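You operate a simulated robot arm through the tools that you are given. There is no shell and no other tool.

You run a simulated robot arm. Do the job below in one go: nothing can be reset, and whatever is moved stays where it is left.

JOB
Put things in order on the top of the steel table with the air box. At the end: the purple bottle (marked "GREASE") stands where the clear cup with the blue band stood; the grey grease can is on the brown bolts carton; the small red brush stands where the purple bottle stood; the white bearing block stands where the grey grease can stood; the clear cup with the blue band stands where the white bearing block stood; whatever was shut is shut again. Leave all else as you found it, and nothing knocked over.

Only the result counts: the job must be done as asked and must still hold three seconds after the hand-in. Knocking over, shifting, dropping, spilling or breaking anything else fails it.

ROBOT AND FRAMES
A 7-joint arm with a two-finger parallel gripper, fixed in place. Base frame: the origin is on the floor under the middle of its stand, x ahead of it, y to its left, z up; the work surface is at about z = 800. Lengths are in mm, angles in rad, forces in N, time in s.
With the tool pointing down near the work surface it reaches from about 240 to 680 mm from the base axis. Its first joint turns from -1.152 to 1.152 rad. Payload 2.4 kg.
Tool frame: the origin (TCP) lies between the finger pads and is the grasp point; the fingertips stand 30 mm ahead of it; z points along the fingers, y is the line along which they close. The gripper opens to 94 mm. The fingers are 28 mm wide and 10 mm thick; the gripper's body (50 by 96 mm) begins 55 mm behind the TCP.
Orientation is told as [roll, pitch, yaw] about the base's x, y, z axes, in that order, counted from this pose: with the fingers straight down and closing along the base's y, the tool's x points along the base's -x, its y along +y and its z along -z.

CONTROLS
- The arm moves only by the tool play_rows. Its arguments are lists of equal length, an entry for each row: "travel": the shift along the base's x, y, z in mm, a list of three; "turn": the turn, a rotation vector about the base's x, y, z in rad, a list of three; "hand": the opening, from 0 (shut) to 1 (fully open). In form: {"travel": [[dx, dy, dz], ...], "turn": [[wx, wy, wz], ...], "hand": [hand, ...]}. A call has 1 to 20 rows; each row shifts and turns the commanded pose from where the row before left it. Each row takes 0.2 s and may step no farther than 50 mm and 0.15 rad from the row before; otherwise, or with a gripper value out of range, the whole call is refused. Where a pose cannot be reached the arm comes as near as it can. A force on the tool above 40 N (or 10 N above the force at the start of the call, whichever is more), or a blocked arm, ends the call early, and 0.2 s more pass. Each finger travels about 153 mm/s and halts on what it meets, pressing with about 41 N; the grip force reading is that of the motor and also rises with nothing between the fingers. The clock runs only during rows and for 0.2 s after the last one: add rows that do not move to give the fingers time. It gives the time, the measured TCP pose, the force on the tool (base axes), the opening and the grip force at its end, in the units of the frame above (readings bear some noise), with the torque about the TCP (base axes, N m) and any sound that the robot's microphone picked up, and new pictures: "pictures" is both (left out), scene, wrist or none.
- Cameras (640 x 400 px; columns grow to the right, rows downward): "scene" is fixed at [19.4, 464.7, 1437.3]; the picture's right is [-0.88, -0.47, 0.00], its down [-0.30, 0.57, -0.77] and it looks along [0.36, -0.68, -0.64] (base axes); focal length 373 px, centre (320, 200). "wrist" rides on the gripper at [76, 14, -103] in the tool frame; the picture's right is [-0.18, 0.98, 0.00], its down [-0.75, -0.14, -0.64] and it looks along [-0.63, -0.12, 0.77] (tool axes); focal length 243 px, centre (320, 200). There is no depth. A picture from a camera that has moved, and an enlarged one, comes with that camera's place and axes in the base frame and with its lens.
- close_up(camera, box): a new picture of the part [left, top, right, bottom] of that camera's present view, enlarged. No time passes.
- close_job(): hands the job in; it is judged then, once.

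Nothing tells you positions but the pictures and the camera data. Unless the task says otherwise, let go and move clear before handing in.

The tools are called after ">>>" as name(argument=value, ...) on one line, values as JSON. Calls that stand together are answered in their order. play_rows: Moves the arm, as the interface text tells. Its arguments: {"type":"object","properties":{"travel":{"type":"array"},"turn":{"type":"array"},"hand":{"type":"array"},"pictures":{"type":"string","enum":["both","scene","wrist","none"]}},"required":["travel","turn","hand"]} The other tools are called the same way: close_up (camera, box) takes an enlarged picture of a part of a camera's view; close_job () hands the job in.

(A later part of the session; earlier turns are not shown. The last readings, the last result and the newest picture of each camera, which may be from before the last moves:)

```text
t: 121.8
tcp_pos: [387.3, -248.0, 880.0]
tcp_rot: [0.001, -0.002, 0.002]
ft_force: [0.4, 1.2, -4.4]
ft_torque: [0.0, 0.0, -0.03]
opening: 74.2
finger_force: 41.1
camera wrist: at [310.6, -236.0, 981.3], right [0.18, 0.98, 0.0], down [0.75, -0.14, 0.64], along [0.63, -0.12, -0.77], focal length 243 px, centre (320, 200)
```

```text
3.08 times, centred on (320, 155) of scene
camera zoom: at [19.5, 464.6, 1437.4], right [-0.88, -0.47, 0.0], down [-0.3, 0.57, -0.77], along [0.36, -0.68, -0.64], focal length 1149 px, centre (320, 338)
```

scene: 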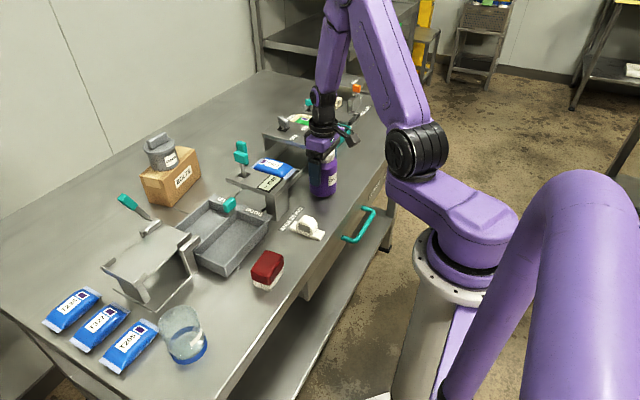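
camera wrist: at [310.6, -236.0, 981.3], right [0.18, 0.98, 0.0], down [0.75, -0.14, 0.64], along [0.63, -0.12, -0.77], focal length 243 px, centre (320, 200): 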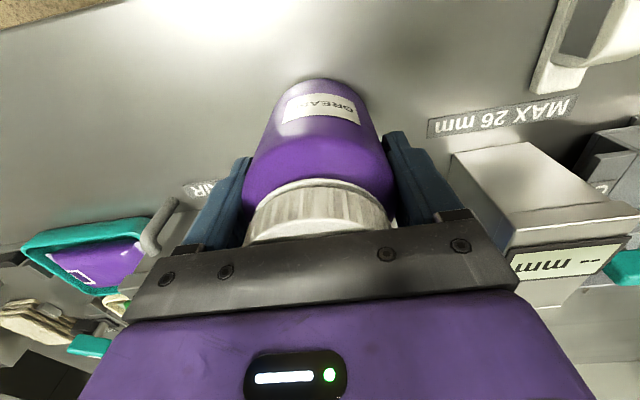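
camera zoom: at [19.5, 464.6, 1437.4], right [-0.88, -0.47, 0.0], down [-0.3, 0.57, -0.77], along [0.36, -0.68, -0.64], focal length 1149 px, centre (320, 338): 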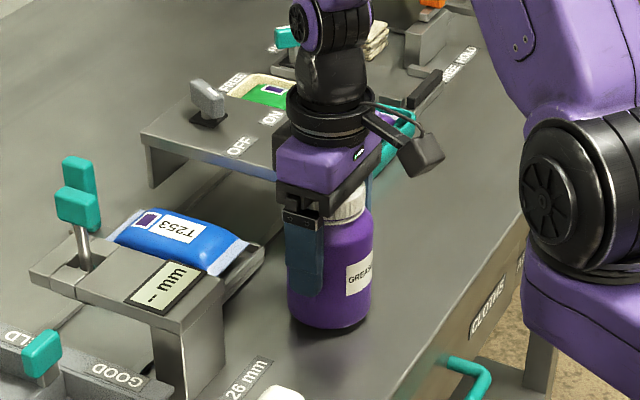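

It's about 5 to 6 mm above the table. I'll lower in small steps while watching the vertical force.

>>> play_rows(travel=[[0, 0, -1.5], [0, 0, -1.5], [0, 0, 0]], turn=[[0, 0, 0], [0, 0, 0], [0, 0, 0]], hand=[0.7, 0.7, 0.7], pictures="none")

>>> play_rows(travel=[[0, 0, -0.7], [0, 0, 0]], turn=[[0, 0, 0], [0, 0, 0]], hand=[0.7, 0.7], pictures="none")

>>> play_rows(travel=[[0, 0, -0.7], [0, 0, 0]], turn=[[0, 0, 0], [0, 0, 0]], hand=[0.7, 0.7], pictures="none")

```text
t: 122.6
tcp_pos: [388.2, -251.1, 876.2]
tcp_rot: [0.0, -0.001, 0.002]
ft_force: [-0.6, 0.2, -4.4]
ft_torque: [0.03, 0.02, 0.0]
opening: 74.4
finger_force: 41.7
```

```text
t: 123.2
tcp_pos: [387.3, -250.1, 876.2]
tcp_rot: [-0.001, -0.002, 0.001]
ft_force: [-0.3, 0.3, -4.3]
ft_torque: [-0.01, -0.04, -0.01]
opening: 74.6
finger_force: 41.2
```

```text
t: 123.8
tcp_pos: [387.8, -250.5, 874.2]
tcp_rot: [-0.001, -0.003, 0.002]
ft_force: [-0.4, -0.4, -4.2]
ft_torque: [0.0, 0.03, 0.03]
opening: 74.5
finger_force: 41.1
```

>>> play_rows(travel=[[0, 0, -0.5], [0, 0, 0]], turn=[[0, 0, 0], [0, 0, 0]], hand=[0.7, 0.7], pictures="none")

>>> play_rows(travel=[[0, 0, -0.5], [0, 0, 0]], turn=[[0, 0, 0], [0, 0, 0]], hand=[0.7, 0.7], pictures="none")

```text
t: 124.4
tcp_pos: [387.0, -249.8, 874.1]
tcp_rot: [-0.002, 0.0, 0.001]
ft_force: [-0.9, -0.7, -3.9]
ft_torque: [-0.04, 0.01, 0.0]
opening: 74.5
finger_force: 41.5
```

```text
t: 125.0
tcp_pos: [387.4, -250.8, 873.2]
tcp_rot: [-0.001, -0.003, 0.0]
ft_force: [-0.1, -0.3, -4.5]
ft_torque: [0.03, 0.01, -0.01]
opening: 74.4
finger_force: 41.1
```

Still the full weight on the gripper at about 873. I'll continue one small step at a time.

>>> play_rows(travel=[[0, 0, -0.5], [0, 0, 0]], turn=[[0, 0, 0], [0, 0, 0]], hand=[0.7, 0.7], pictures="none")

```text
t: 125.6
tcp_pos: [387.7, -250.7, 873.7]
tcp_rot: [0.0, -0.003, 0.001]
ft_force: [0.1, 1.4, -1.0]
ft_torque: [-0.02, 0.11, -0.05]
opening: 74.4
finger_force: 40.5
```

The weight is being taken by the table, so this is first contact. I'll take one more tiny step and then release.

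>>> play_rows(travel=[[0, 0, -0.2], [0, 0, 0], [0, 0, 0], [0, 0, 0], [0, 0, 0], [0, 0, 0], [0, 0, 0]], turn=[[0, 0, 0], [0, 0, 0], [0, 0, 0], [0, 0, 0], [0, 0, 0], [0, 0, 0], [0, 0, 0]], hand=[0.7, 0.78, 0.8, 0.82, 0.87, 0.93, 1])

>>> close_up(camera="scene", box=[260, 90, 380, 220])

>>> close_up(camera="wrist", box=[200, 50, 440, 230])

```text
t: 127.2
tcp_pos: [387.2, -250.1, 873.7]
tcp_rot: [0.0, -0.002, 0.002]
ft_force: [-0.2, -0.1, 0.1]
ft_torque: [-0.01, 0.01, 0.02]
opening: 94.0
finger_force: 0.0
camera wrist: at [310.6, -236.9, 975.3], right [0.18, 0.98, 0.0], down [0.75, -0.14, 0.64], along [0.63, -0.12, -0.77], focal length 243 px, centre (320, 200)
```

scene: 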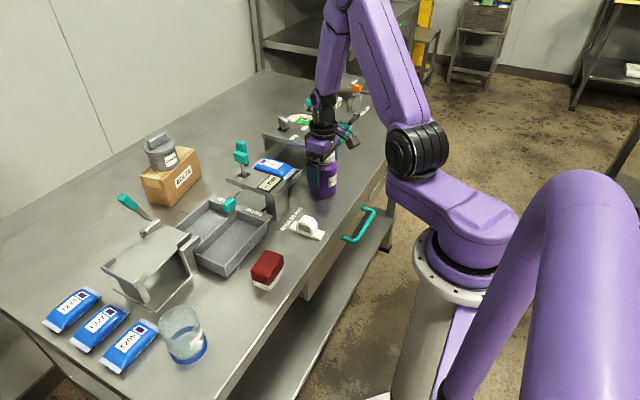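
wrist: 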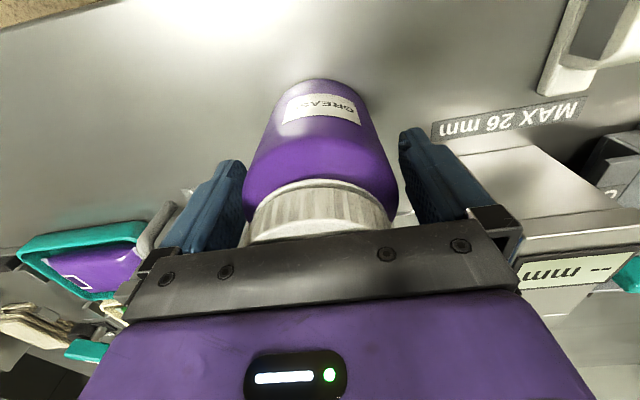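

```text
3.08 times, centred on (320, 155) of scene
camera zoom: at [19.4, 464.7, 1437.3], right [-0.88, -0.47, 0.0], down [-0.3, 0.57, -0.77], along [0.36, -0.68, -0.64], focal length 1149 px, centre (320, 338)
```

zoom: 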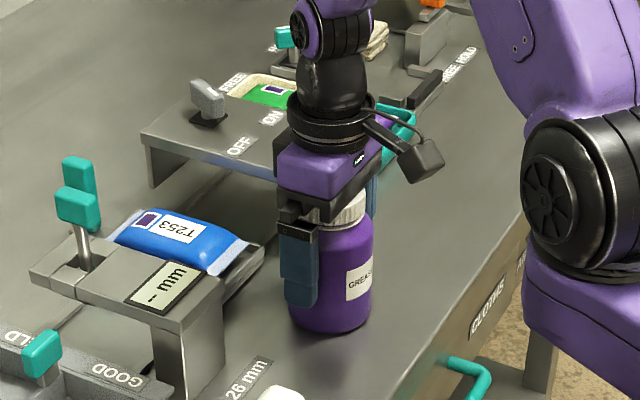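

```text
2.22 times, centred on (320, 140) of wrist
camera zoom: at [310.6, -236.9, 975.3], right [0.18, 0.98, 0.0], down [0.75, -0.14, 0.64], along [0.63, -0.12, -0.77], focal length 539 px, centre (320, 333)
```

zoom: 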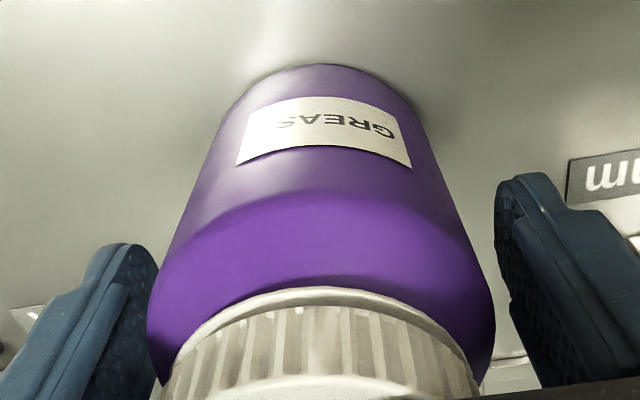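

The bottle stands on the cup's old place. I'll rise straight up off it and head for the red brush.

>>> play_rows(travel=[[0, 0, 6], [0, 0, 12], [0, 0, 18], [0, 0, 24], [0, 0, 28], [0, 0, 28], [0, 0, 20], [0, 12, 5], [-2, 24, 0], [-4, 30, 0], [-5, 30, 0], [-5, 30, 0], [-5, 30, 0], [-5, 30, 0], [-5, 30, 0], [-5, 30, 0], [-5, 30, 0], [-4, 24, 0], [0, 12, 0], [0, 0, 0]], turn=[[0, 0, 0], [0, 0, 0], [0, 0, 0], [0, 0, 0], [0, 0, 0], [0, 0, 0], [0, 0, 0], [0, 0, 0], [0, 0, 0], [0, 0, 0], [0, 0, 0], [0, 0, 0], [0, 0, 0], [0, 0, 0], [0, 0, 0], [0, 0, 0], [0, 0, 0], [0, 0, 0], [0, 0, 0], [0, 0, 0]], hand=[1, 1, 1, 1, 1, 1, 1, 1, 1, 1, 1, 1, 1, 1, 1, 1, 1, 1, 1, 1])

>>> close_up(camera="wrist", box=[200, 0, 440, 180])

>>> close_up(camera="scene", box=[230, 90, 400, 260])

```text
t: 131.4
tcp_pos: [343.8, 62.6, 1014.9]
tcp_rot: [0.0, 0.0, 0.002]
ft_force: [-1.1, 0.0, 0.2]
ft_torque: [0.0, -0.01, -0.03]
opening: 94.3
finger_force: 0.1
camera wrist: at [266.6, 74.8, 1117.1], right [0.18, 0.98, 0.0], down [0.75, -0.14, 0.64], along [0.63, -0.12, -0.77], focal length 243 px, centre (320, 200)
```

scene: 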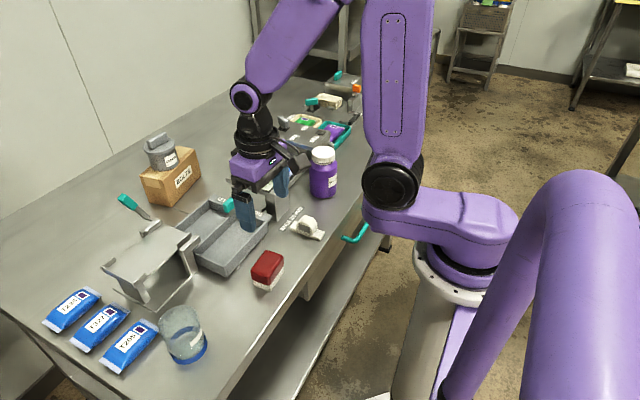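
wrist: 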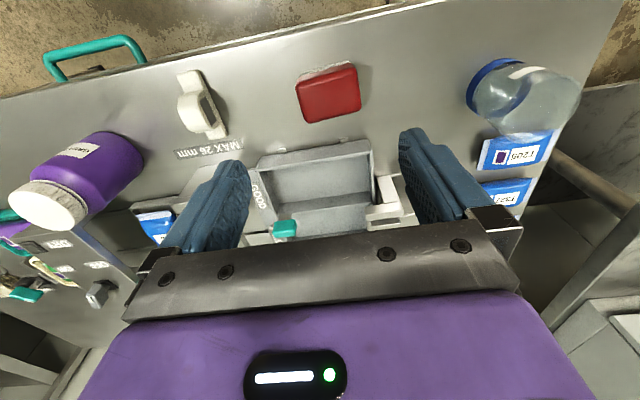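

```text
2.22 times, centred on (320, 90) of wrist
camera zoom: at [266.6, 74.8, 1117.1], right [0.18, 0.98, 0.0], down [0.75, -0.14, 0.64], along [0.63, -0.12, -0.77], focal length 539 px, centre (320, 444)
```

zoom: 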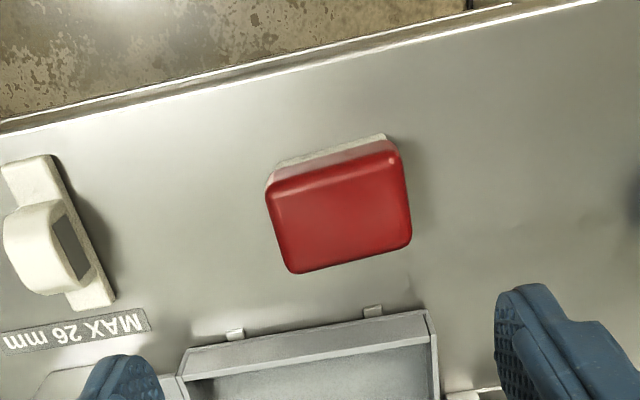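

```text
2.35 times, centred on (315, 175) of scene
camera zoom: at [19.4, 464.7, 1437.3], right [-0.88, -0.47, 0.0], down [-0.3, 0.57, -0.77], along [0.36, -0.68, -0.64], focal length 878 px, centre (332, 259)
```

zoom: 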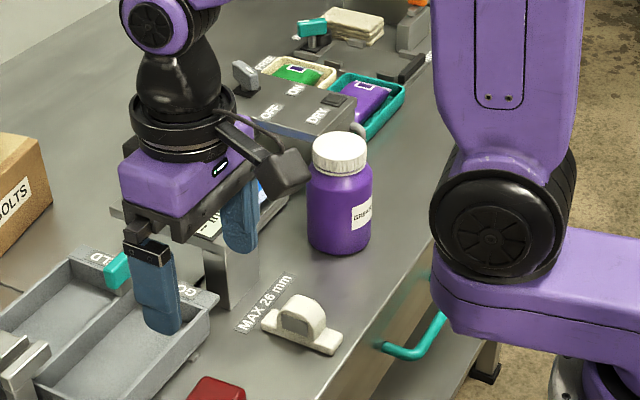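

The bottle stands well in its new place. The brush is at about (348.5,70), roughly 60 x 39 mm with the long side along y and a yaw of about 0.055 rad. I'll align above it.

>>> play_rows(travel=[[2, 3, -10], [2, 3, -18], [1, 1.5, -22], [0, 0, -20], [0, 0, -15], [0, 0, 0]], turn=[[0, 0, 0.018], [0, 0, 0.018], [0, 0, 0.018], [0, 0, 0], [0, 0, 0], [0, 0, 0]], hand=[1, 1, 1, 1, 1, 1])

>>> close_up(camera="wrist", box=[200, 20, 440, 200])

>>> close_up(camera="scene", box=[200, 190, 320, 300])

```text
t: 132.8
tcp_pos: [347.2, 69.4, 930.1]
tcp_rot: [-0.001, -0.001, 0.055]
ft_force: [-0.4, 0.2, -0.1]
ft_torque: [0.0, 0.04, 0.0]
opening: 94.3
finger_force: 0.0
camera wrist: at [269.7, 79.9, 1032.0], right [0.13, 0.99, 0.0], down [0.76, -0.1, 0.64], along [0.64, -0.08, -0.77], focal length 243 px, centre (320, 200)
```

scene: 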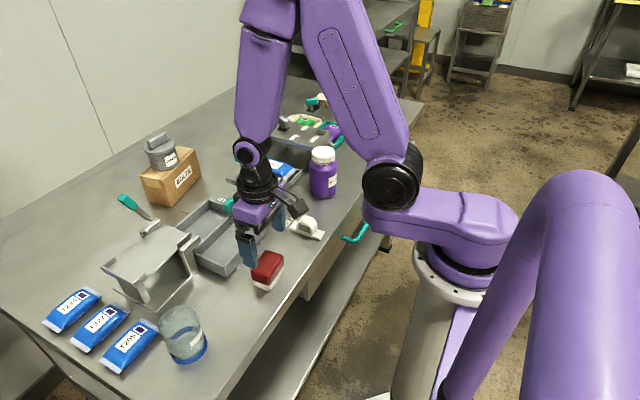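
wrist: 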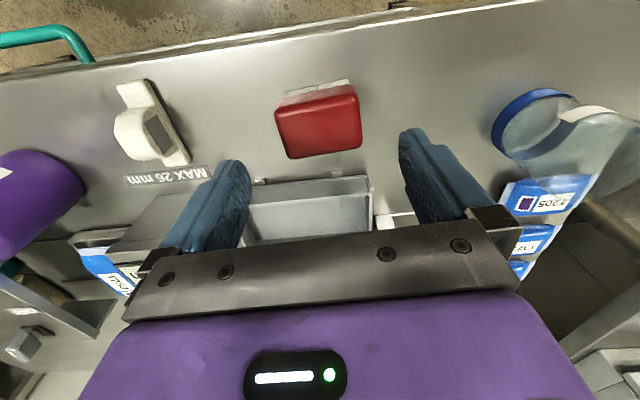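

```text
2.22 times, centred on (320, 110) of wrist
camera zoom: at [269.7, 79.9, 1032.0], right [0.13, 0.99, 0.0], down [0.76, -0.1, 0.64], along [0.64, -0.08, -0.77], focal length 539 px, centre (320, 400)
```

zoom: 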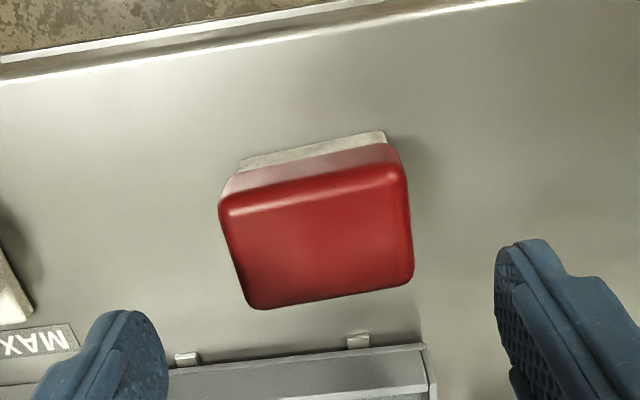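

```text
3.64 times, centred on (260, 245) of scene
camera zoom: at [19.4, 464.7, 1437.3], right [-0.88, -0.47, 0.0], down [-0.3, 0.57, -0.77], along [0.36, -0.68, -0.64], focal length 1358 px, centre (538, 36)
```

zoom: 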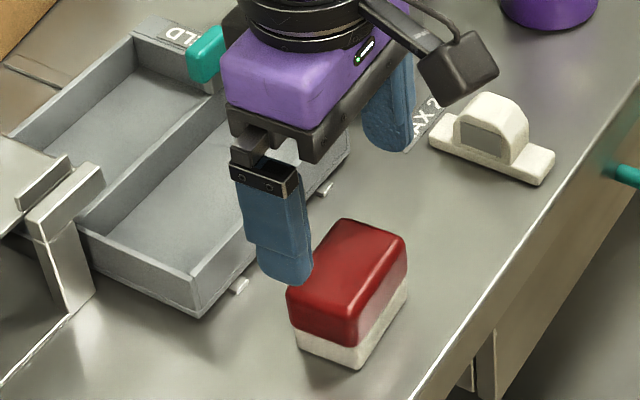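

The brush is centred at about (349,70.5). I'll adjust by a millimetre and descend around it.

>>> play_rows(travel=[[1, 0.6, -8], [0.5, 0.4, -14], [0, 0, -18], [0, 0, -18], [0, 0, -14], [0, 0, -9], [0, 0, -5], [0, 0, 0]], turn=[[0, 0, 0], [0, 0, 0], [0, 0, 0], [0, 0, 0], [0, 0, 0], [0, 0, 0], [0, 0, 0], [0, 0, 0]], hand=[1, 1, 1, 1, 1, 1, 1, 1])

>>> close_up(camera="wrist", box=[200, 50, 440, 230])

>>> close_up(camera="scene", box=[200, 190, 320, 300])

```text
t: 134.6
tcp_pos: [349.1, 69.6, 844.4]
tcp_rot: [0.0, 0.0, 0.056]
ft_force: [-0.7, -0.1, -0.1]
ft_torque: [0.01, -0.02, -0.02]
opening: 93.8
finger_force: 0.1
camera wrist: at [271.0, 79.8, 944.9], right [0.13, 0.99, 0.0], down [0.76, -0.1, 0.64], along [0.64, -0.08, -0.77], focal length 243 px, centre (320, 200)
```

scene: 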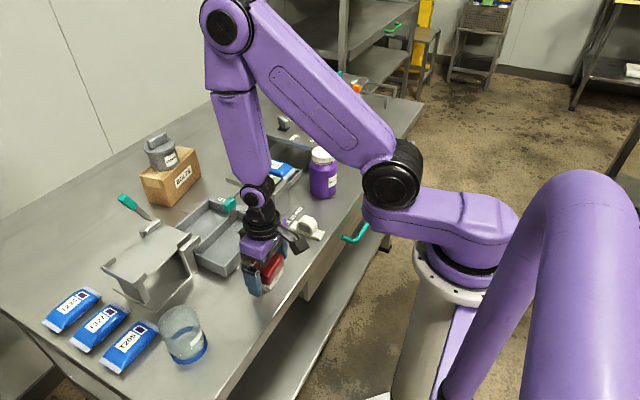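
wrist: 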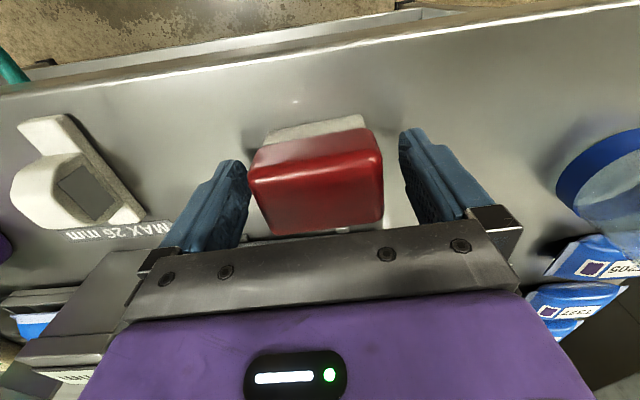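

```text
2.22 times, centred on (320, 140) of wrist
camera zoom: at [271.0, 79.8, 944.9], right [0.13, 0.99, 0.0], down [0.76, -0.1, 0.64], along [0.64, -0.08, -0.77], focal length 539 px, centre (320, 333)
```

zoom: 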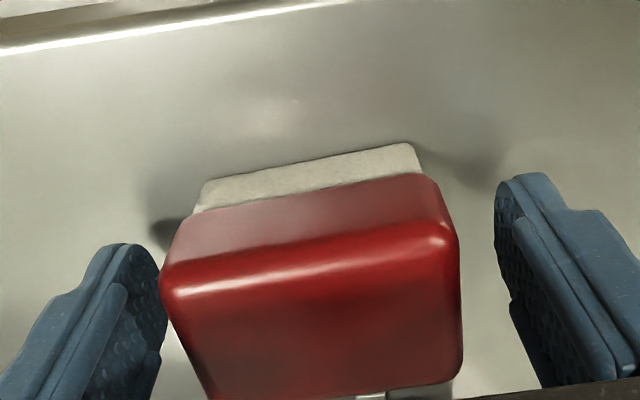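

```text
3.64 times, centred on (260, 245) of scene
camera zoom: at [19.4, 464.7, 1437.3], right [-0.88, -0.47, 0.0], down [-0.3, 0.57, -0.77], along [0.36, -0.68, -0.64], focal length 1358 px, centre (538, 36)
```

zoom: 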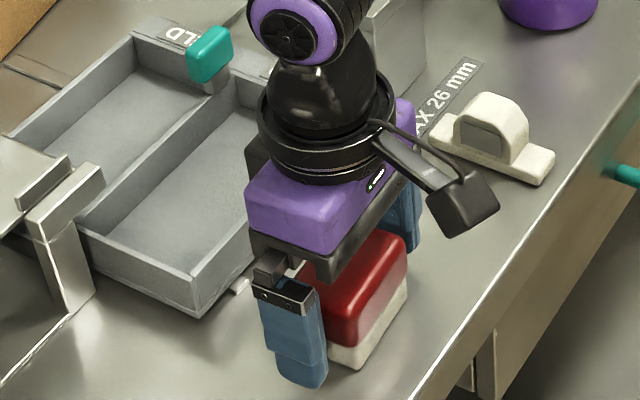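

The brush is between the fingers. I'll close in stages.

>>> play_rows(travel=[[0, -0.8, -1], [0, 0, 0], [0, 0, 0], [0, 0, 0], [0, 0, 0], [0, 0, 0]], turn=[[0, 0, 0], [0, 0, 0], [0, 0, 0], [0, 0, 0], [0, 0, 0], [0, 0, 0]], hand=[1, 0.88, 0.78, 0.7, 0.66, 0.64], pictures="none")

>>> play_rows(travel=[[0, 0, 0], [0, 0, 0], [0, 0, 0]], turn=[[0, 0, 0], [0, 0, 0], [0, 0, 0]], hand=[0.61, 0.58, 0.55])

>>> close_up(camera="wrist", box=[200, 50, 440, 230])

```text
t: 136.0
tcp_pos: [348.9, 69.8, 840.4]
tcp_rot: [0.0, -0.002, 0.054]
ft_force: [1.3, -0.1, 1.7]
ft_torque: [-0.06, -0.02, 0.02]
opening: 69.5
finger_force: 41.2
```

```text
t: 136.8
tcp_pos: [347.9, 69.8, 842.3]
tcp_rot: [-0.001, 0.0, 0.055]
ft_force: [0.3, 0.1, 1.2]
ft_torque: [-0.07, -0.04, 0.0]
opening: 69.4
finger_force: 40.9
camera wrist: at [270.8, 79.1, 944.3], right [0.13, 0.99, 0.0], down [0.76, -0.1, 0.64], along [0.64, -0.08, -0.77], focal length 243 px, centre (320, 200)
```

scene: 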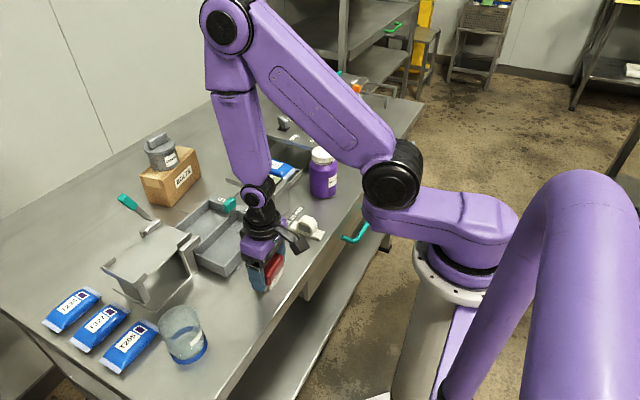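
wrist: 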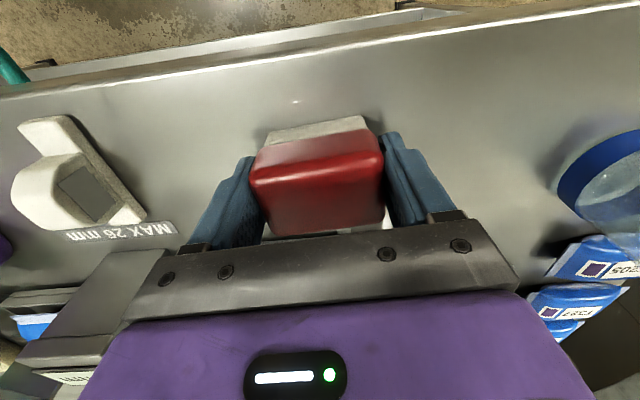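

```text
2.22 times, centred on (320, 140) of wrist
camera zoom: at [270.8, 79.1, 944.3], right [0.13, 0.99, 0.0], down [0.76, -0.1, 0.64], along [0.64, -0.08, -0.77], focal length 539 px, centre (320, 333)
```

zoom: 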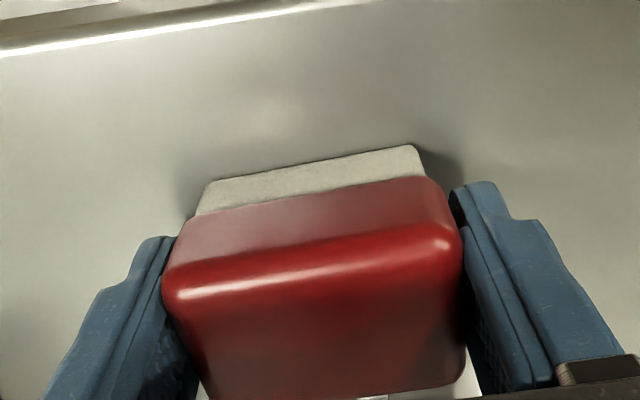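

The brush is gripped at 69.4 mm. I'll lift a little and check.

>>> play_rows(travel=[[0, 0, 3], [0, 0, 5], [0, 0, 7], [0, 0, 0]], turn=[[0, 0, 0], [0, 0, 0], [0, 0, 0], [0, 0, 0]], hand=[0.55, 0.55, 0.55, 0.55])

>>> close_up(camera="scene", box=[200, 190, 320, 300])

```text
t: 137.8
tcp_pos: [349.0, 69.8, 858.2]
tcp_rot: [0.0, -0.001, 0.054]
ft_force: [-1.0, 0.9, -0.8]
ft_torque: [0.02, -0.01, 0.01]
opening: 69.6
finger_force: 41.4
camera wrist: at [271.4, 78.9, 960.3], right [0.13, 0.99, 0.0], down [0.76, -0.1, 0.64], along [0.64, -0.08, -0.77], focal length 243 px, centre (320, 200)
```

scene: 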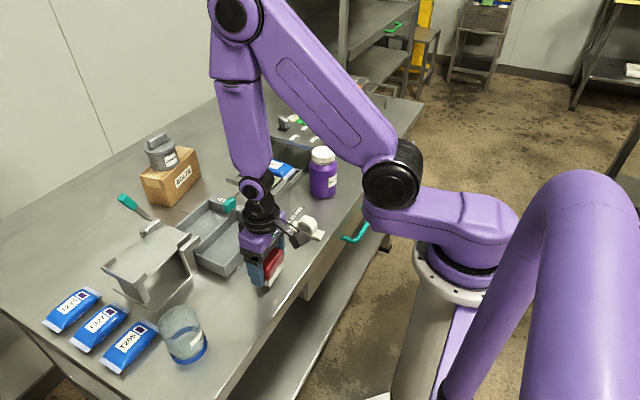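
wrist: 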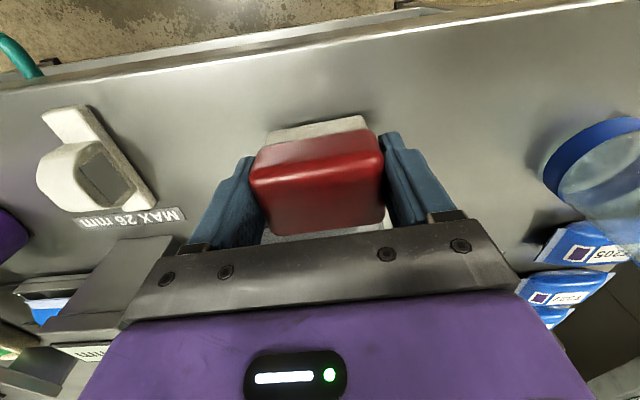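

```text
3.64 times, centred on (260, 245) of scene
camera zoom: at [19.4, 464.7, 1437.3], right [-0.88, -0.47, 0.0], down [-0.3, 0.57, -0.77], along [0.36, -0.68, -0.64], focal length 1358 px, centre (538, 36)
```

zoom: 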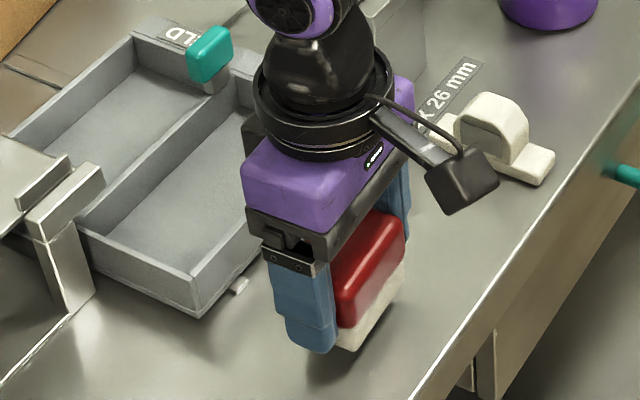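

The brush is held upright. I'll lift it well above the bottle's height and carry it across.

>>> play_rows(travel=[[0, 0, 8], [0, 0, 14], [0, 0, 18], [0, 0, 20], [0, 0, 20], [0, 0, 20], [0, 0, 18], [0, 0, 14], [0, 0, 10], [0, 0, 4], [0, 0, 0]], turn=[[0, 0, 0], [0, 0, 0], [0, 0, -0.01], [0, 0, -0.015], [0, 0, -0.015], [0, 0, -0.015], [0, 0, 0], [0, 0, 0], [0, 0, 0], [0, 0, 0], [0, 0, 0]], hand=[0.55, 0.55, 0.55, 0.55, 0.55, 0.55, 0.55, 0.55, 0.55, 0.55, 0.55], pictures="none")

>>> play_rows(travel=[[0, -6, 0], [0, -12, 0], [0, -18, 0], [0, -22, 0], [0, -24, 0], [0, -24, 0], [0, -24, 0], [0, -24, 0], [0, -24, 0], [0, -24, 0], [0, -24, 0], [0, -24, 0], [0, -22, 0], [0, -16, 0], [0, -10, 0], [0, -4, 0], [0, 0, 0]], turn=[[0, 0, 0], [0, 0, 0], [0, 0, 0], [0, 0, 0], [0, 0, 0], [0, 0, 0], [0, 0, 0], [0, 0, 0], [0, 0, 0], [0, 0, 0], [0, 0, 0], [0, 0, 0], [0, 0, 0], [0, 0, 0], [0, 0, 0], [0, 0, 0], [0, 0, 0]], hand=[0.55, 0.55, 0.55, 0.55, 0.55, 0.55, 0.55, 0.55, 0.55, 0.55, 0.55, 0.55, 0.55, 0.55, 0.55, 0.55, 0.55])

```text
t: 140.2
tcp_pos: [350.5, 69.1, 1003.8]
tcp_rot: [0.001, -0.001, 0.001]
ft_force: [-0.6, 0.0, -0.5]
ft_torque: [-0.01, 0.0, -0.01]
opening: 69.7
finger_force: 40.6
```

```text
t: 143.8
tcp_pos: [348.9, -231.1, 1004.3]
tcp_rot: [0.002, -0.002, 0.0]
ft_force: [0.0, -0.6, -0.3]
ft_torque: [-0.01, 0.04, 0.0]
opening: 69.4
finger_force: 40.7
camera wrist: at [272.0, -218.4, 1105.6], right [0.18, 0.98, 0.0], down [0.75, -0.14, 0.64], along [0.63, -0.12, -0.77], focal length 243 px, centre (320, 200)
```

scene: 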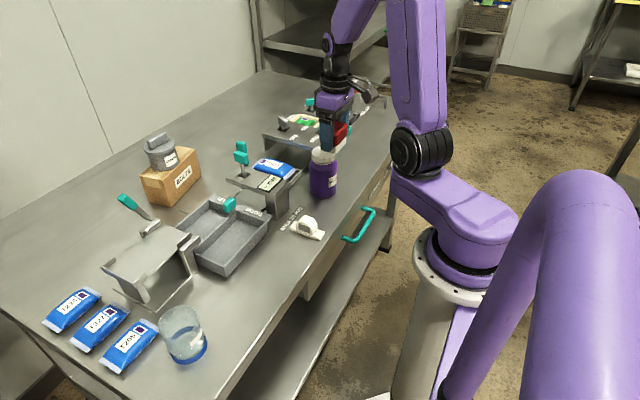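
wrist: 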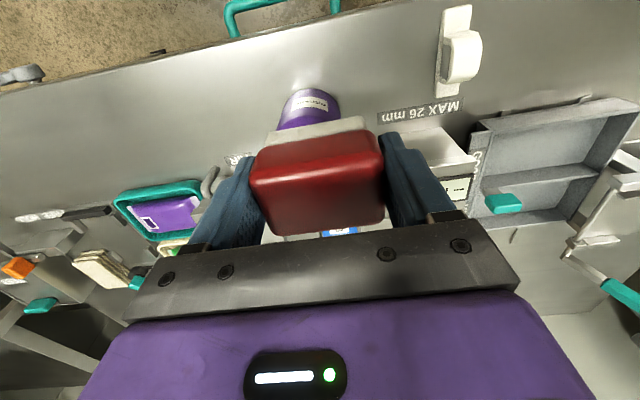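

The brush is passing safely above the bottle. I'll continue to the bottle's old place.

>>> play_rows(travel=[[0, -6, 0], [0, -12, 0], [0, -18, 0], [0, -22, 0], [0, -24, 0], [0, -24, 0], [0, -24, 0], [0, -24, 0], [0, -24, 0], [0, -24, 0], [0, -22, 0], [0, -20, 0], [0, -16, 0], [0, -11, 0], [0, -6, 0], [0, -2, 0], [0, 0, 0]], turn=[[0, 0, 0], [0, 0, 0], [0, 0, 0], [0, 0, 0], [0, 0, 0], [0, 0, 0], [0, 0, 0], [0, 0, 0], [0, 0, 0], [0, 0, 0], [0, 0, 0], [0, 0, 0], [0, 0, 0], [0, 0, 0], [0, 0, 0], [0, 0, 0], [0, 0, 0]], hand=[0.55, 0.55, 0.55, 0.55, 0.55, 0.55, 0.55, 0.55, 0.55, 0.55, 0.55, 0.55, 0.55, 0.55, 0.55, 0.55, 0.55])

```text
t: 147.4
tcp_pos: [348.1, -511.1, 1002.8]
tcp_rot: [-0.001, -0.003, -0.001]
ft_force: [-0.5, -0.1, -0.9]
ft_torque: [-0.06, 0.0, 0.02]
opening: 69.5
finger_force: 41.2
camera wrist: at [272.4, -498.1, 1105.4], right [0.18, 0.98, 0.0], down [0.75, -0.14, 0.64], along [0.63, -0.12, -0.77], focal length 243 px, centre (320, 200)
```

scene: 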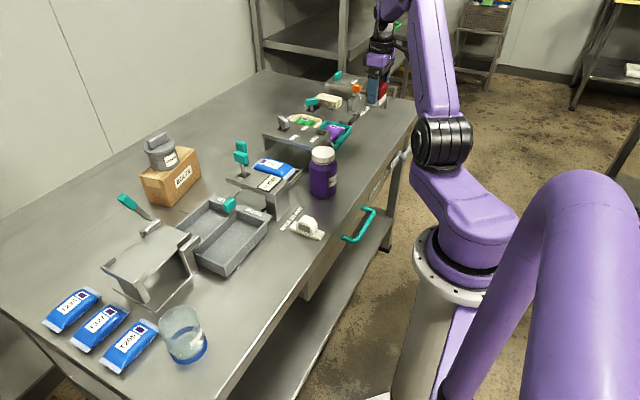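
wrist: 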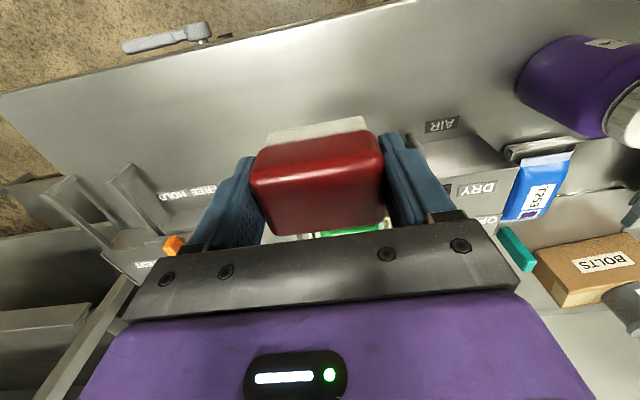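

The brush is over the bottle's old spot. I'll lower it, slowing near the table.

>>> play_rows(travel=[[0.5, 0.5, -8], [0.5, 0.5, -14], [0, 0, -18], [0, 0, -18], [0, 0, -18], [0, 0, -18], [0, 0, -18], [0, 0, -16], [0, 0, -12], [0, 0, -8], [0, 0, -4], [0, 0, -2], [0, 0, 0]], turn=[[0, 0, 0], [0, 0, 0], [0, 0, 0], [0, 0, 0], [0, 0, 0], [0, 0, 0], [0, 0, 0], [0, 0, 0], [0, 0, 0], [0, 0, 0], [0, 0, 0], [0, 0, 0], [0, 0, 0]], hand=[0.55, 0.55, 0.55, 0.55, 0.55, 0.55, 0.55, 0.55, 0.55, 0.55, 0.55, 0.55, 0.55])

>>> close_up(camera="scene", box=[330, 80, 420, 170])

```text
t: 150.2
tcp_pos: [349.9, -511.5, 848.1]
tcp_rot: [0.0, -0.002, -0.001]
ft_force: [-1.0, -0.2, -0.5]
ft_torque: [-0.02, 0.0, -0.02]
opening: 69.9
finger_force: 40.7
camera wrist: at [273.8, -497.1, 951.8], right [0.18, 0.98, 0.0], down [0.75, -0.14, 0.64], along [0.63, -0.12, -0.77], focal length 243 px, centre (320, 200)
```

scene: 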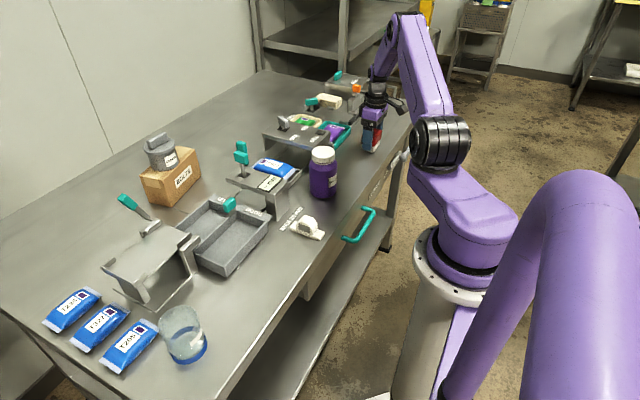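
wrist: 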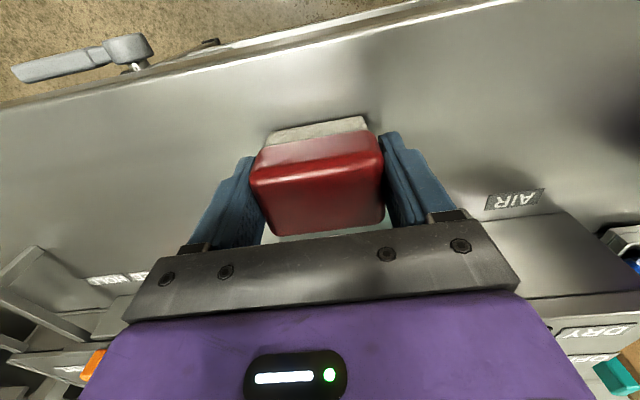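

```text
4.44 times, centred on (375, 125) of scene
camera zoom: at [19.4, 464.7, 1437.3], right [-0.88, -0.47, 0.0], down [-0.3, 0.57, -0.77], along [0.36, -0.68, -0.64], focal length 1659 px, centre (76, 533)
```

zoom: 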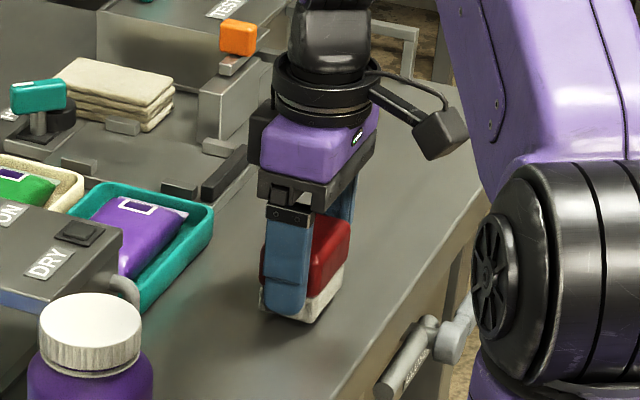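

It's about 5 mm above the table and lines up with the bottle's former position. I'll go down in small steps.

>>> play_rows(travel=[[0, 0, -1.5], [0, 0, -1.2], [0, 0, 0]], turn=[[0, 0, 0], [0, 0, 0], [0, 0, 0]], hand=[0.55, 0.55, 0.55], pictures="none")

>>> play_rows(travel=[[0, 0, -0.7], [0, 0, 0]], turn=[[0, 0, 0], [0, 0, 0]], hand=[0.55, 0.55], pictures="none")

>>> play_rows(travel=[[0, 0, -0.7], [0, 0, 0]], turn=[[0, 0, 0], [0, 0, 0]], hand=[0.55, 0.55], pictures="none")

```text
t: 151.0
tcp_pos: [350.6, -510.4, 846.4]
tcp_rot: [-0.001, -0.003, -0.001]
ft_force: [-0.5, -0.5, -0.6]
ft_torque: [0.02, 0.0, -0.06]
opening: 69.6
finger_force: 41.6
```

```text
t: 151.6
tcp_pos: [349.9, -510.5, 846.4]
tcp_rot: [0.0, -0.001, -0.001]
ft_force: [-0.3, -0.7, -0.4]
ft_torque: [-0.01, -0.01, 0.01]
opening: 69.4
finger_force: 41.5
```

```text
t: 152.2
tcp_pos: [349.7, -509.9, 844.0]
tcp_rot: [0.0, -0.001, 0.0]
ft_force: [1.4, -1.2, -2.0]
ft_torque: [0.01, -0.03, 0.02]
opening: 69.5
finger_force: 40.8
```

>>> play_rows(travel=[[0, 0, -0.6], [0, 0, 0]], turn=[[0, 0, 0], [0, 0, 0]], hand=[0.55, 0.55], pictures="none")

>>> play_rows(travel=[[0, 0, -0.5], [0, 0, 0]], turn=[[0, 0, 0], [0, 0, 0]], hand=[0.55, 0.55], pictures="none")

```text
t: 152.8
tcp_pos: [349.9, -510.7, 845.0]
tcp_rot: [0.001, -0.002, 0.0]
ft_force: [0.7, -0.3, -0.6]
ft_torque: [0.0, 0.0, 0.01]
opening: 69.5
finger_force: 40.9
```

```text
t: 153.4
tcp_pos: [350.0, -511.4, 844.9]
tcp_rot: [0.001, -0.001, -0.001]
ft_force: [-0.3, 0.3, -0.9]
ft_torque: [0.01, 0.0, 0.09]
opening: 69.7
finger_force: 40.3
```

No contact yet at about 844. I'll continue carefully.

>>> play_rows(travel=[[0, 0, -0.5], [0, 0, 0]], turn=[[0, 0, 0], [0, 0, 0]], hand=[0.55, 0.55], pictures="none")

>>> play_rows(travel=[[0, 0, -0.5], [0, 0, 0]], turn=[[0, 0, 0], [0, 0, 0]], hand=[0.55, 0.55], pictures="none")

```text
t: 154.0
tcp_pos: [349.1, -510.7, 844.4]
tcp_rot: [-0.001, -0.001, 0.0]
ft_force: [-0.1, -0.5, 0.1]
ft_torque: [0.02, 0.01, -0.01]
opening: 69.4
finger_force: 40.8
```

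```text
t: 154.6
tcp_pos: [348.5, -511.5, 844.0]
tcp_rot: [0.0, -0.002, -0.001]
ft_force: [-0.2, 0.4, -0.2]
ft_torque: [0.02, -0.02, 0.01]
opening: 69.5
finger_force: 41.3
```

>>> play_rows(travel=[[0, 0, -0.5], [0, 0, 0]], turn=[[0, 0, 0], [0, 0, 0]], hand=[0.55, 0.55], pictures="none")

>>> play_rows(travel=[[0, 0, -0.5], [0, 0, 0]], turn=[[0, 0, 0], [0, 0, 0]], hand=[0.55, 0.55], pictures="none")

>>> close_up(camera="scene", box=[350, 110, 400, 160])

```text
t: 155.2
tcp_pos: [349.7, -509.1, 842.2]
tcp_rot: [0.001, -0.002, 0.001]
ft_force: [0.3, 0.6, -1.2]
ft_torque: [0.0, 0.02, -0.02]
opening: 69.5
finger_force: 40.4
```

```text
t: 155.8
tcp_pos: [350.0, -510.7, 842.1]
tcp_rot: [-0.001, -0.003, 0.0]
ft_force: [-0.6, 0.4, -0.5]
ft_torque: [0.03, -0.01, -0.02]
opening: 69.7
finger_force: 40.9
```

```text
8.00 times, centred on (375, 135) of scene
camera zoom: at [19.4, 464.7, 1437.3], right [-0.88, -0.47, 0.0], down [-0.3, 0.57, -0.77], along [0.36, -0.68, -0.64], focal length 2987 px, centre (-120, 720)
```

zoom: 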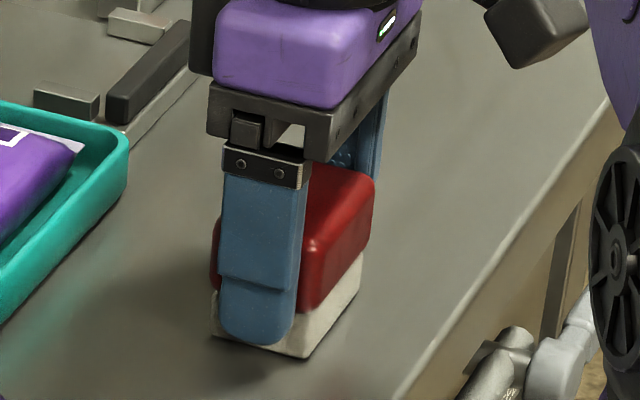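

Very close now. I'll take a few more half-millimetre steps until contact.

>>> play_rows(travel=[[0, 0, -0.5], [0, 0, 0]], turn=[[0, 0, 0], [0, 0, 0]], hand=[0.55, 0.55], pictures="none")

```text
t: 156.4
tcp_pos: [349.5, -509.2, 841.8]
tcp_rot: [0.001, -0.002, 0.0]
ft_force: [-0.5, 2.9, 7.5]
ft_torque: [0.14, 0.03, 0.05]
opening: 69.3
finger_force: 41.5
```

Contact. I'll release gently.

>>> play_rows(travel=[[0, 0, 0.2], [0, 0, 0], [0, 0, 0], [0, 0, 0], [0, 0, 0], [0, 0, 0], [0, 0, 0]], turn=[[0, 0, 0], [0, 0, 0], [0, 0, 0], [0, 0, 0], [0, 0, 0], [0, 0, 0], [0, 0, 0]], hand=[0.55, 0.73, 0.75, 0.78, 0.84, 0.92, 1])

>>> close_up(camera="wrist", box=[200, 50, 440, 230])

>>> close_up(camera="scene", box=[330, 80, 420, 170])

```text
t: 158.0
tcp_pos: [348.3, -510.4, 841.9]
tcp_rot: [0.001, -0.002, 0.0]
ft_force: [0.3, -0.6, -0.4]
ft_torque: [-0.02, 0.01, 0.0]
opening: 94.0
finger_force: 0.0
camera wrist: at [272.9, -496.7, 944.0], right [0.18, 0.98, 0.0], down [0.75, -0.14, 0.64], along [0.63, -0.12, -0.77], focal length 243 px, centre (320, 200)
```

scene: 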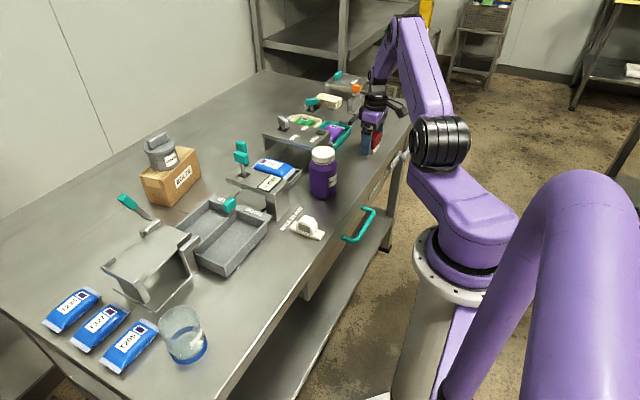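
wrist: 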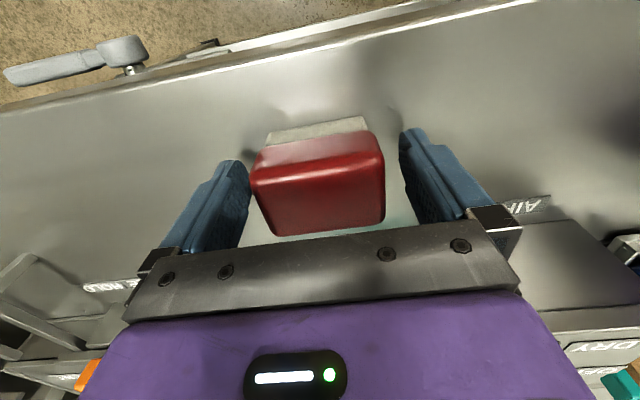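

```text
2.22 times, centred on (320, 140) of wrist
camera zoom: at [272.9, -496.7, 944.0], right [0.18, 0.98, 0.0], down [0.75, -0.14, 0.64], along [0.63, -0.12, -0.77], focal length 539 px, centre (320, 333)
```

zoom: 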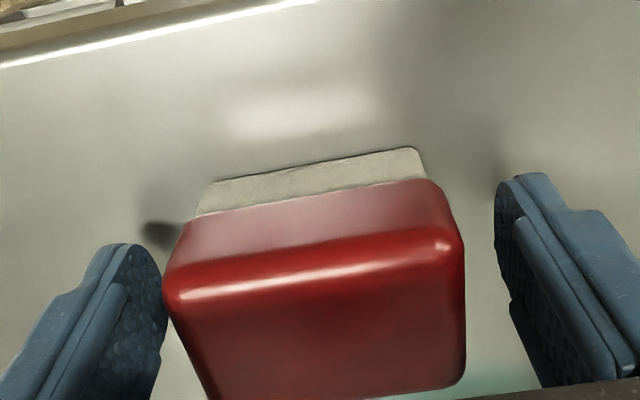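

```text
4.44 times, centred on (375, 125) of scene
camera zoom: at [19.4, 464.7, 1437.3], right [-0.88, -0.47, 0.0], down [-0.3, 0.57, -0.77], along [0.36, -0.68, -0.64], focal length 1659 px, centre (76, 533)
```

zoom: 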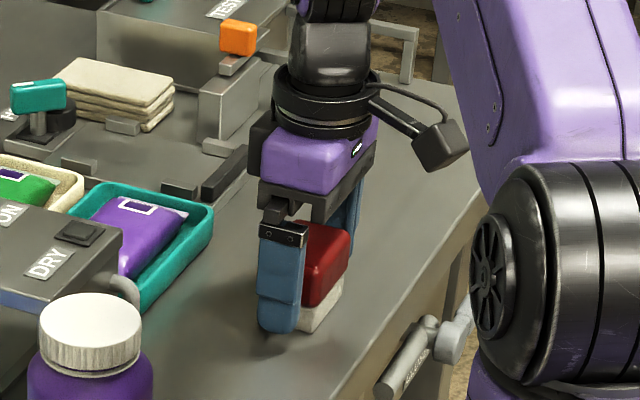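

The brush stands on the bottle's old spot. I'll rise and move clear, then check the whole table.

>>> play_rows(travel=[[0, 0, 6], [0, 0, 12], [0, 0, 18], [0, 0, 24], [0, 0, 28], [0, 0, 28], [0, 0, 28], [0, 0, 24], [0, 12, 14], [2, 22, 8], [4, 28, 0], [4, 30, 0], [4, 30, 0], [4, 30, 0], [4, 30, 0], [4, 28, 0], [4, 22, 0], [0, 12, 0], [0, 0, 0]], turn=[[0, 0, 0], [0, 0, 0], [0, 0, 0], [0, 0, 0], [0, 0, 0], [0, 0, 0], [0, 0, 0], [0, 0, 0], [0, 0, 0], [0, 0, 0], [0, 0, 0], [0, 0, 0], [0, 0, 0], [0, 0, 0], [0, 0, 0], [0, 0, 0], [0, 0, 0], [0, 0, 0], [0, 0, 0]], hand=[1, 1, 1, 1, 1, 1, 1, 1, 1, 1, 1, 1, 1, 1, 1, 1, 1, 1, 1])

>>> close_up(camera="scene", box=[220, 60, 420, 185])

>>> close_up(camera="scene", box=[180, 130, 380, 255])

>>> close_up(camera="scene", box=[30, 180, 300, 390])

>>> close_up(camera="scene", box=[120, 110, 220, 220])

```text
t: 162.0
tcp_pos: [381.8, -265.9, 1030.7]
tcp_rot: [-0.001, -0.002, 0.0]
ft_force: [0.8, 0.1, 0.0]
ft_torque: [0.0, 0.0, -0.03]
opening: 93.7
finger_force: 0.1
camera wrist: at [303.9, -252.8, 1133.6], right [0.18, 0.98, 0.0], down [0.75, -0.14, 0.64], along [0.63, -0.12, -0.77], focal length 243 px, centre (320, 200)
```

scene: 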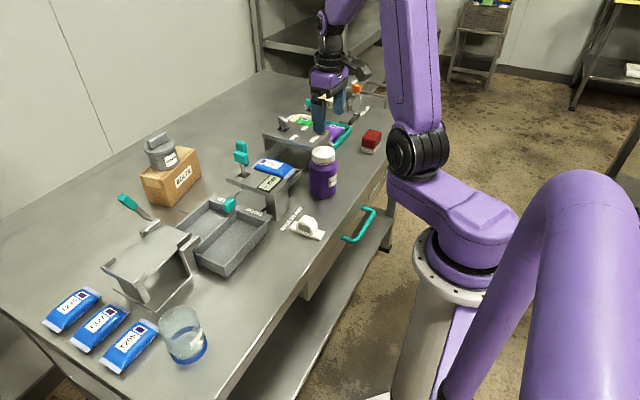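
wrist: 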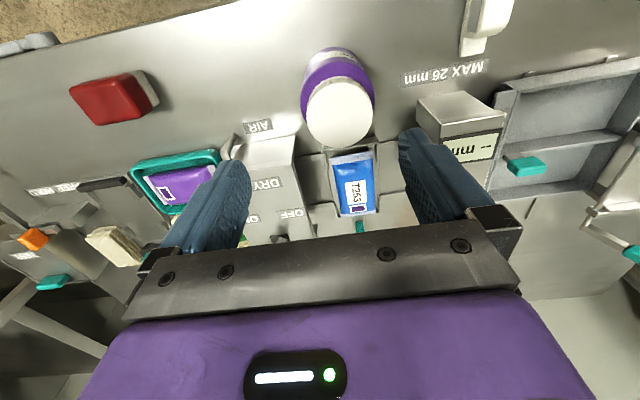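

```text
3.20 times, centred on (320, 122) of scene
camera zoom: at [19.4, 464.7, 1437.3], right [-0.88, -0.47, 0.0], down [-0.3, 0.57, -0.77], along [0.36, -0.68, -0.64], focal length 1195 px, centre (320, 448)
```

zoom: 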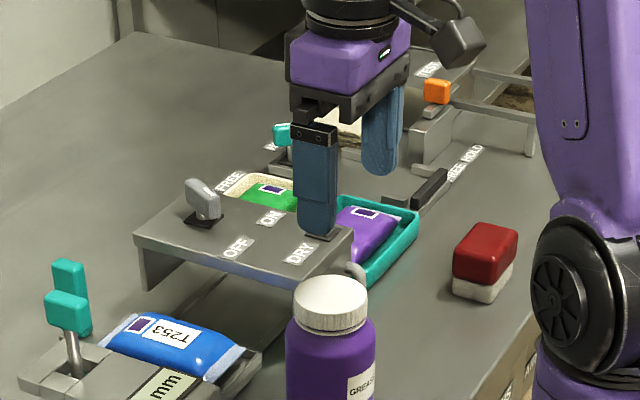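

```text
3.20 times, centred on (280, 192) of scene
camera zoom: at [19.4, 464.7, 1437.3], right [-0.88, -0.47, 0.0], down [-0.3, 0.57, -0.77], along [0.36, -0.68, -0.64], focal length 1195 px, centre (448, 224)
```

zoom: 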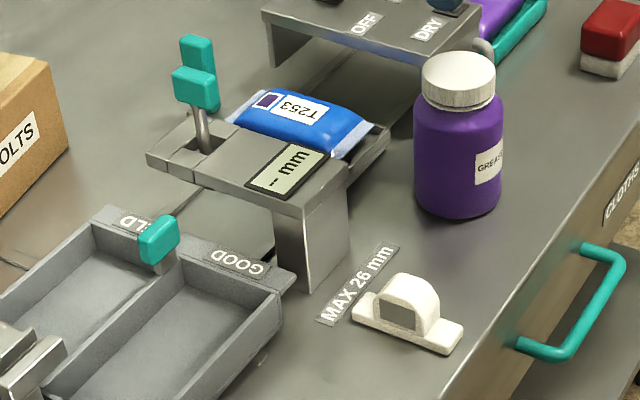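

```text
1.90 times, centred on (165, 285) of scene
camera zoom: at [19.4, 464.7, 1437.3], right [-0.88, -0.47, 0.0], down [-0.3, 0.57, -0.77], along [0.36, -0.68, -0.64], focal length 711 px, centre (615, 38)
```

zoom: 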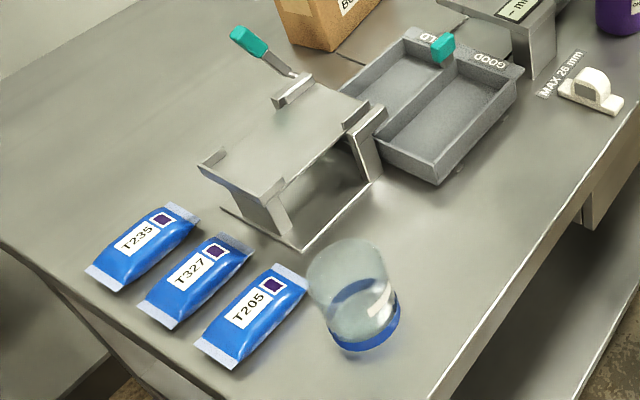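

```text
3.64 times, centred on (170, 165) of scene
camera zoom: at [19.4, 464.7, 1437.3], right [-0.88, -0.47, 0.0], down [-0.3, 0.57, -0.77], along [0.36, -0.68, -0.64], focal length 1358 px, centre (866, 327)
```

zoom: 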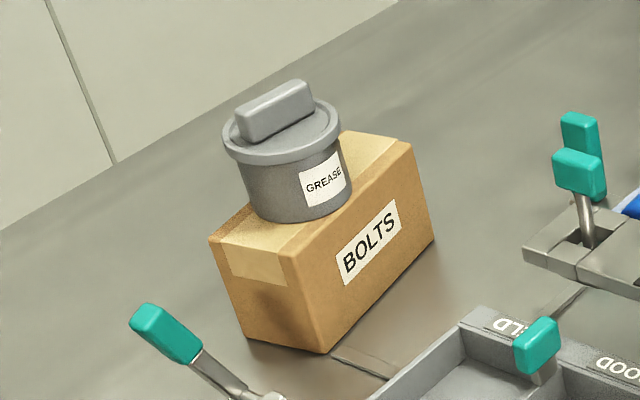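

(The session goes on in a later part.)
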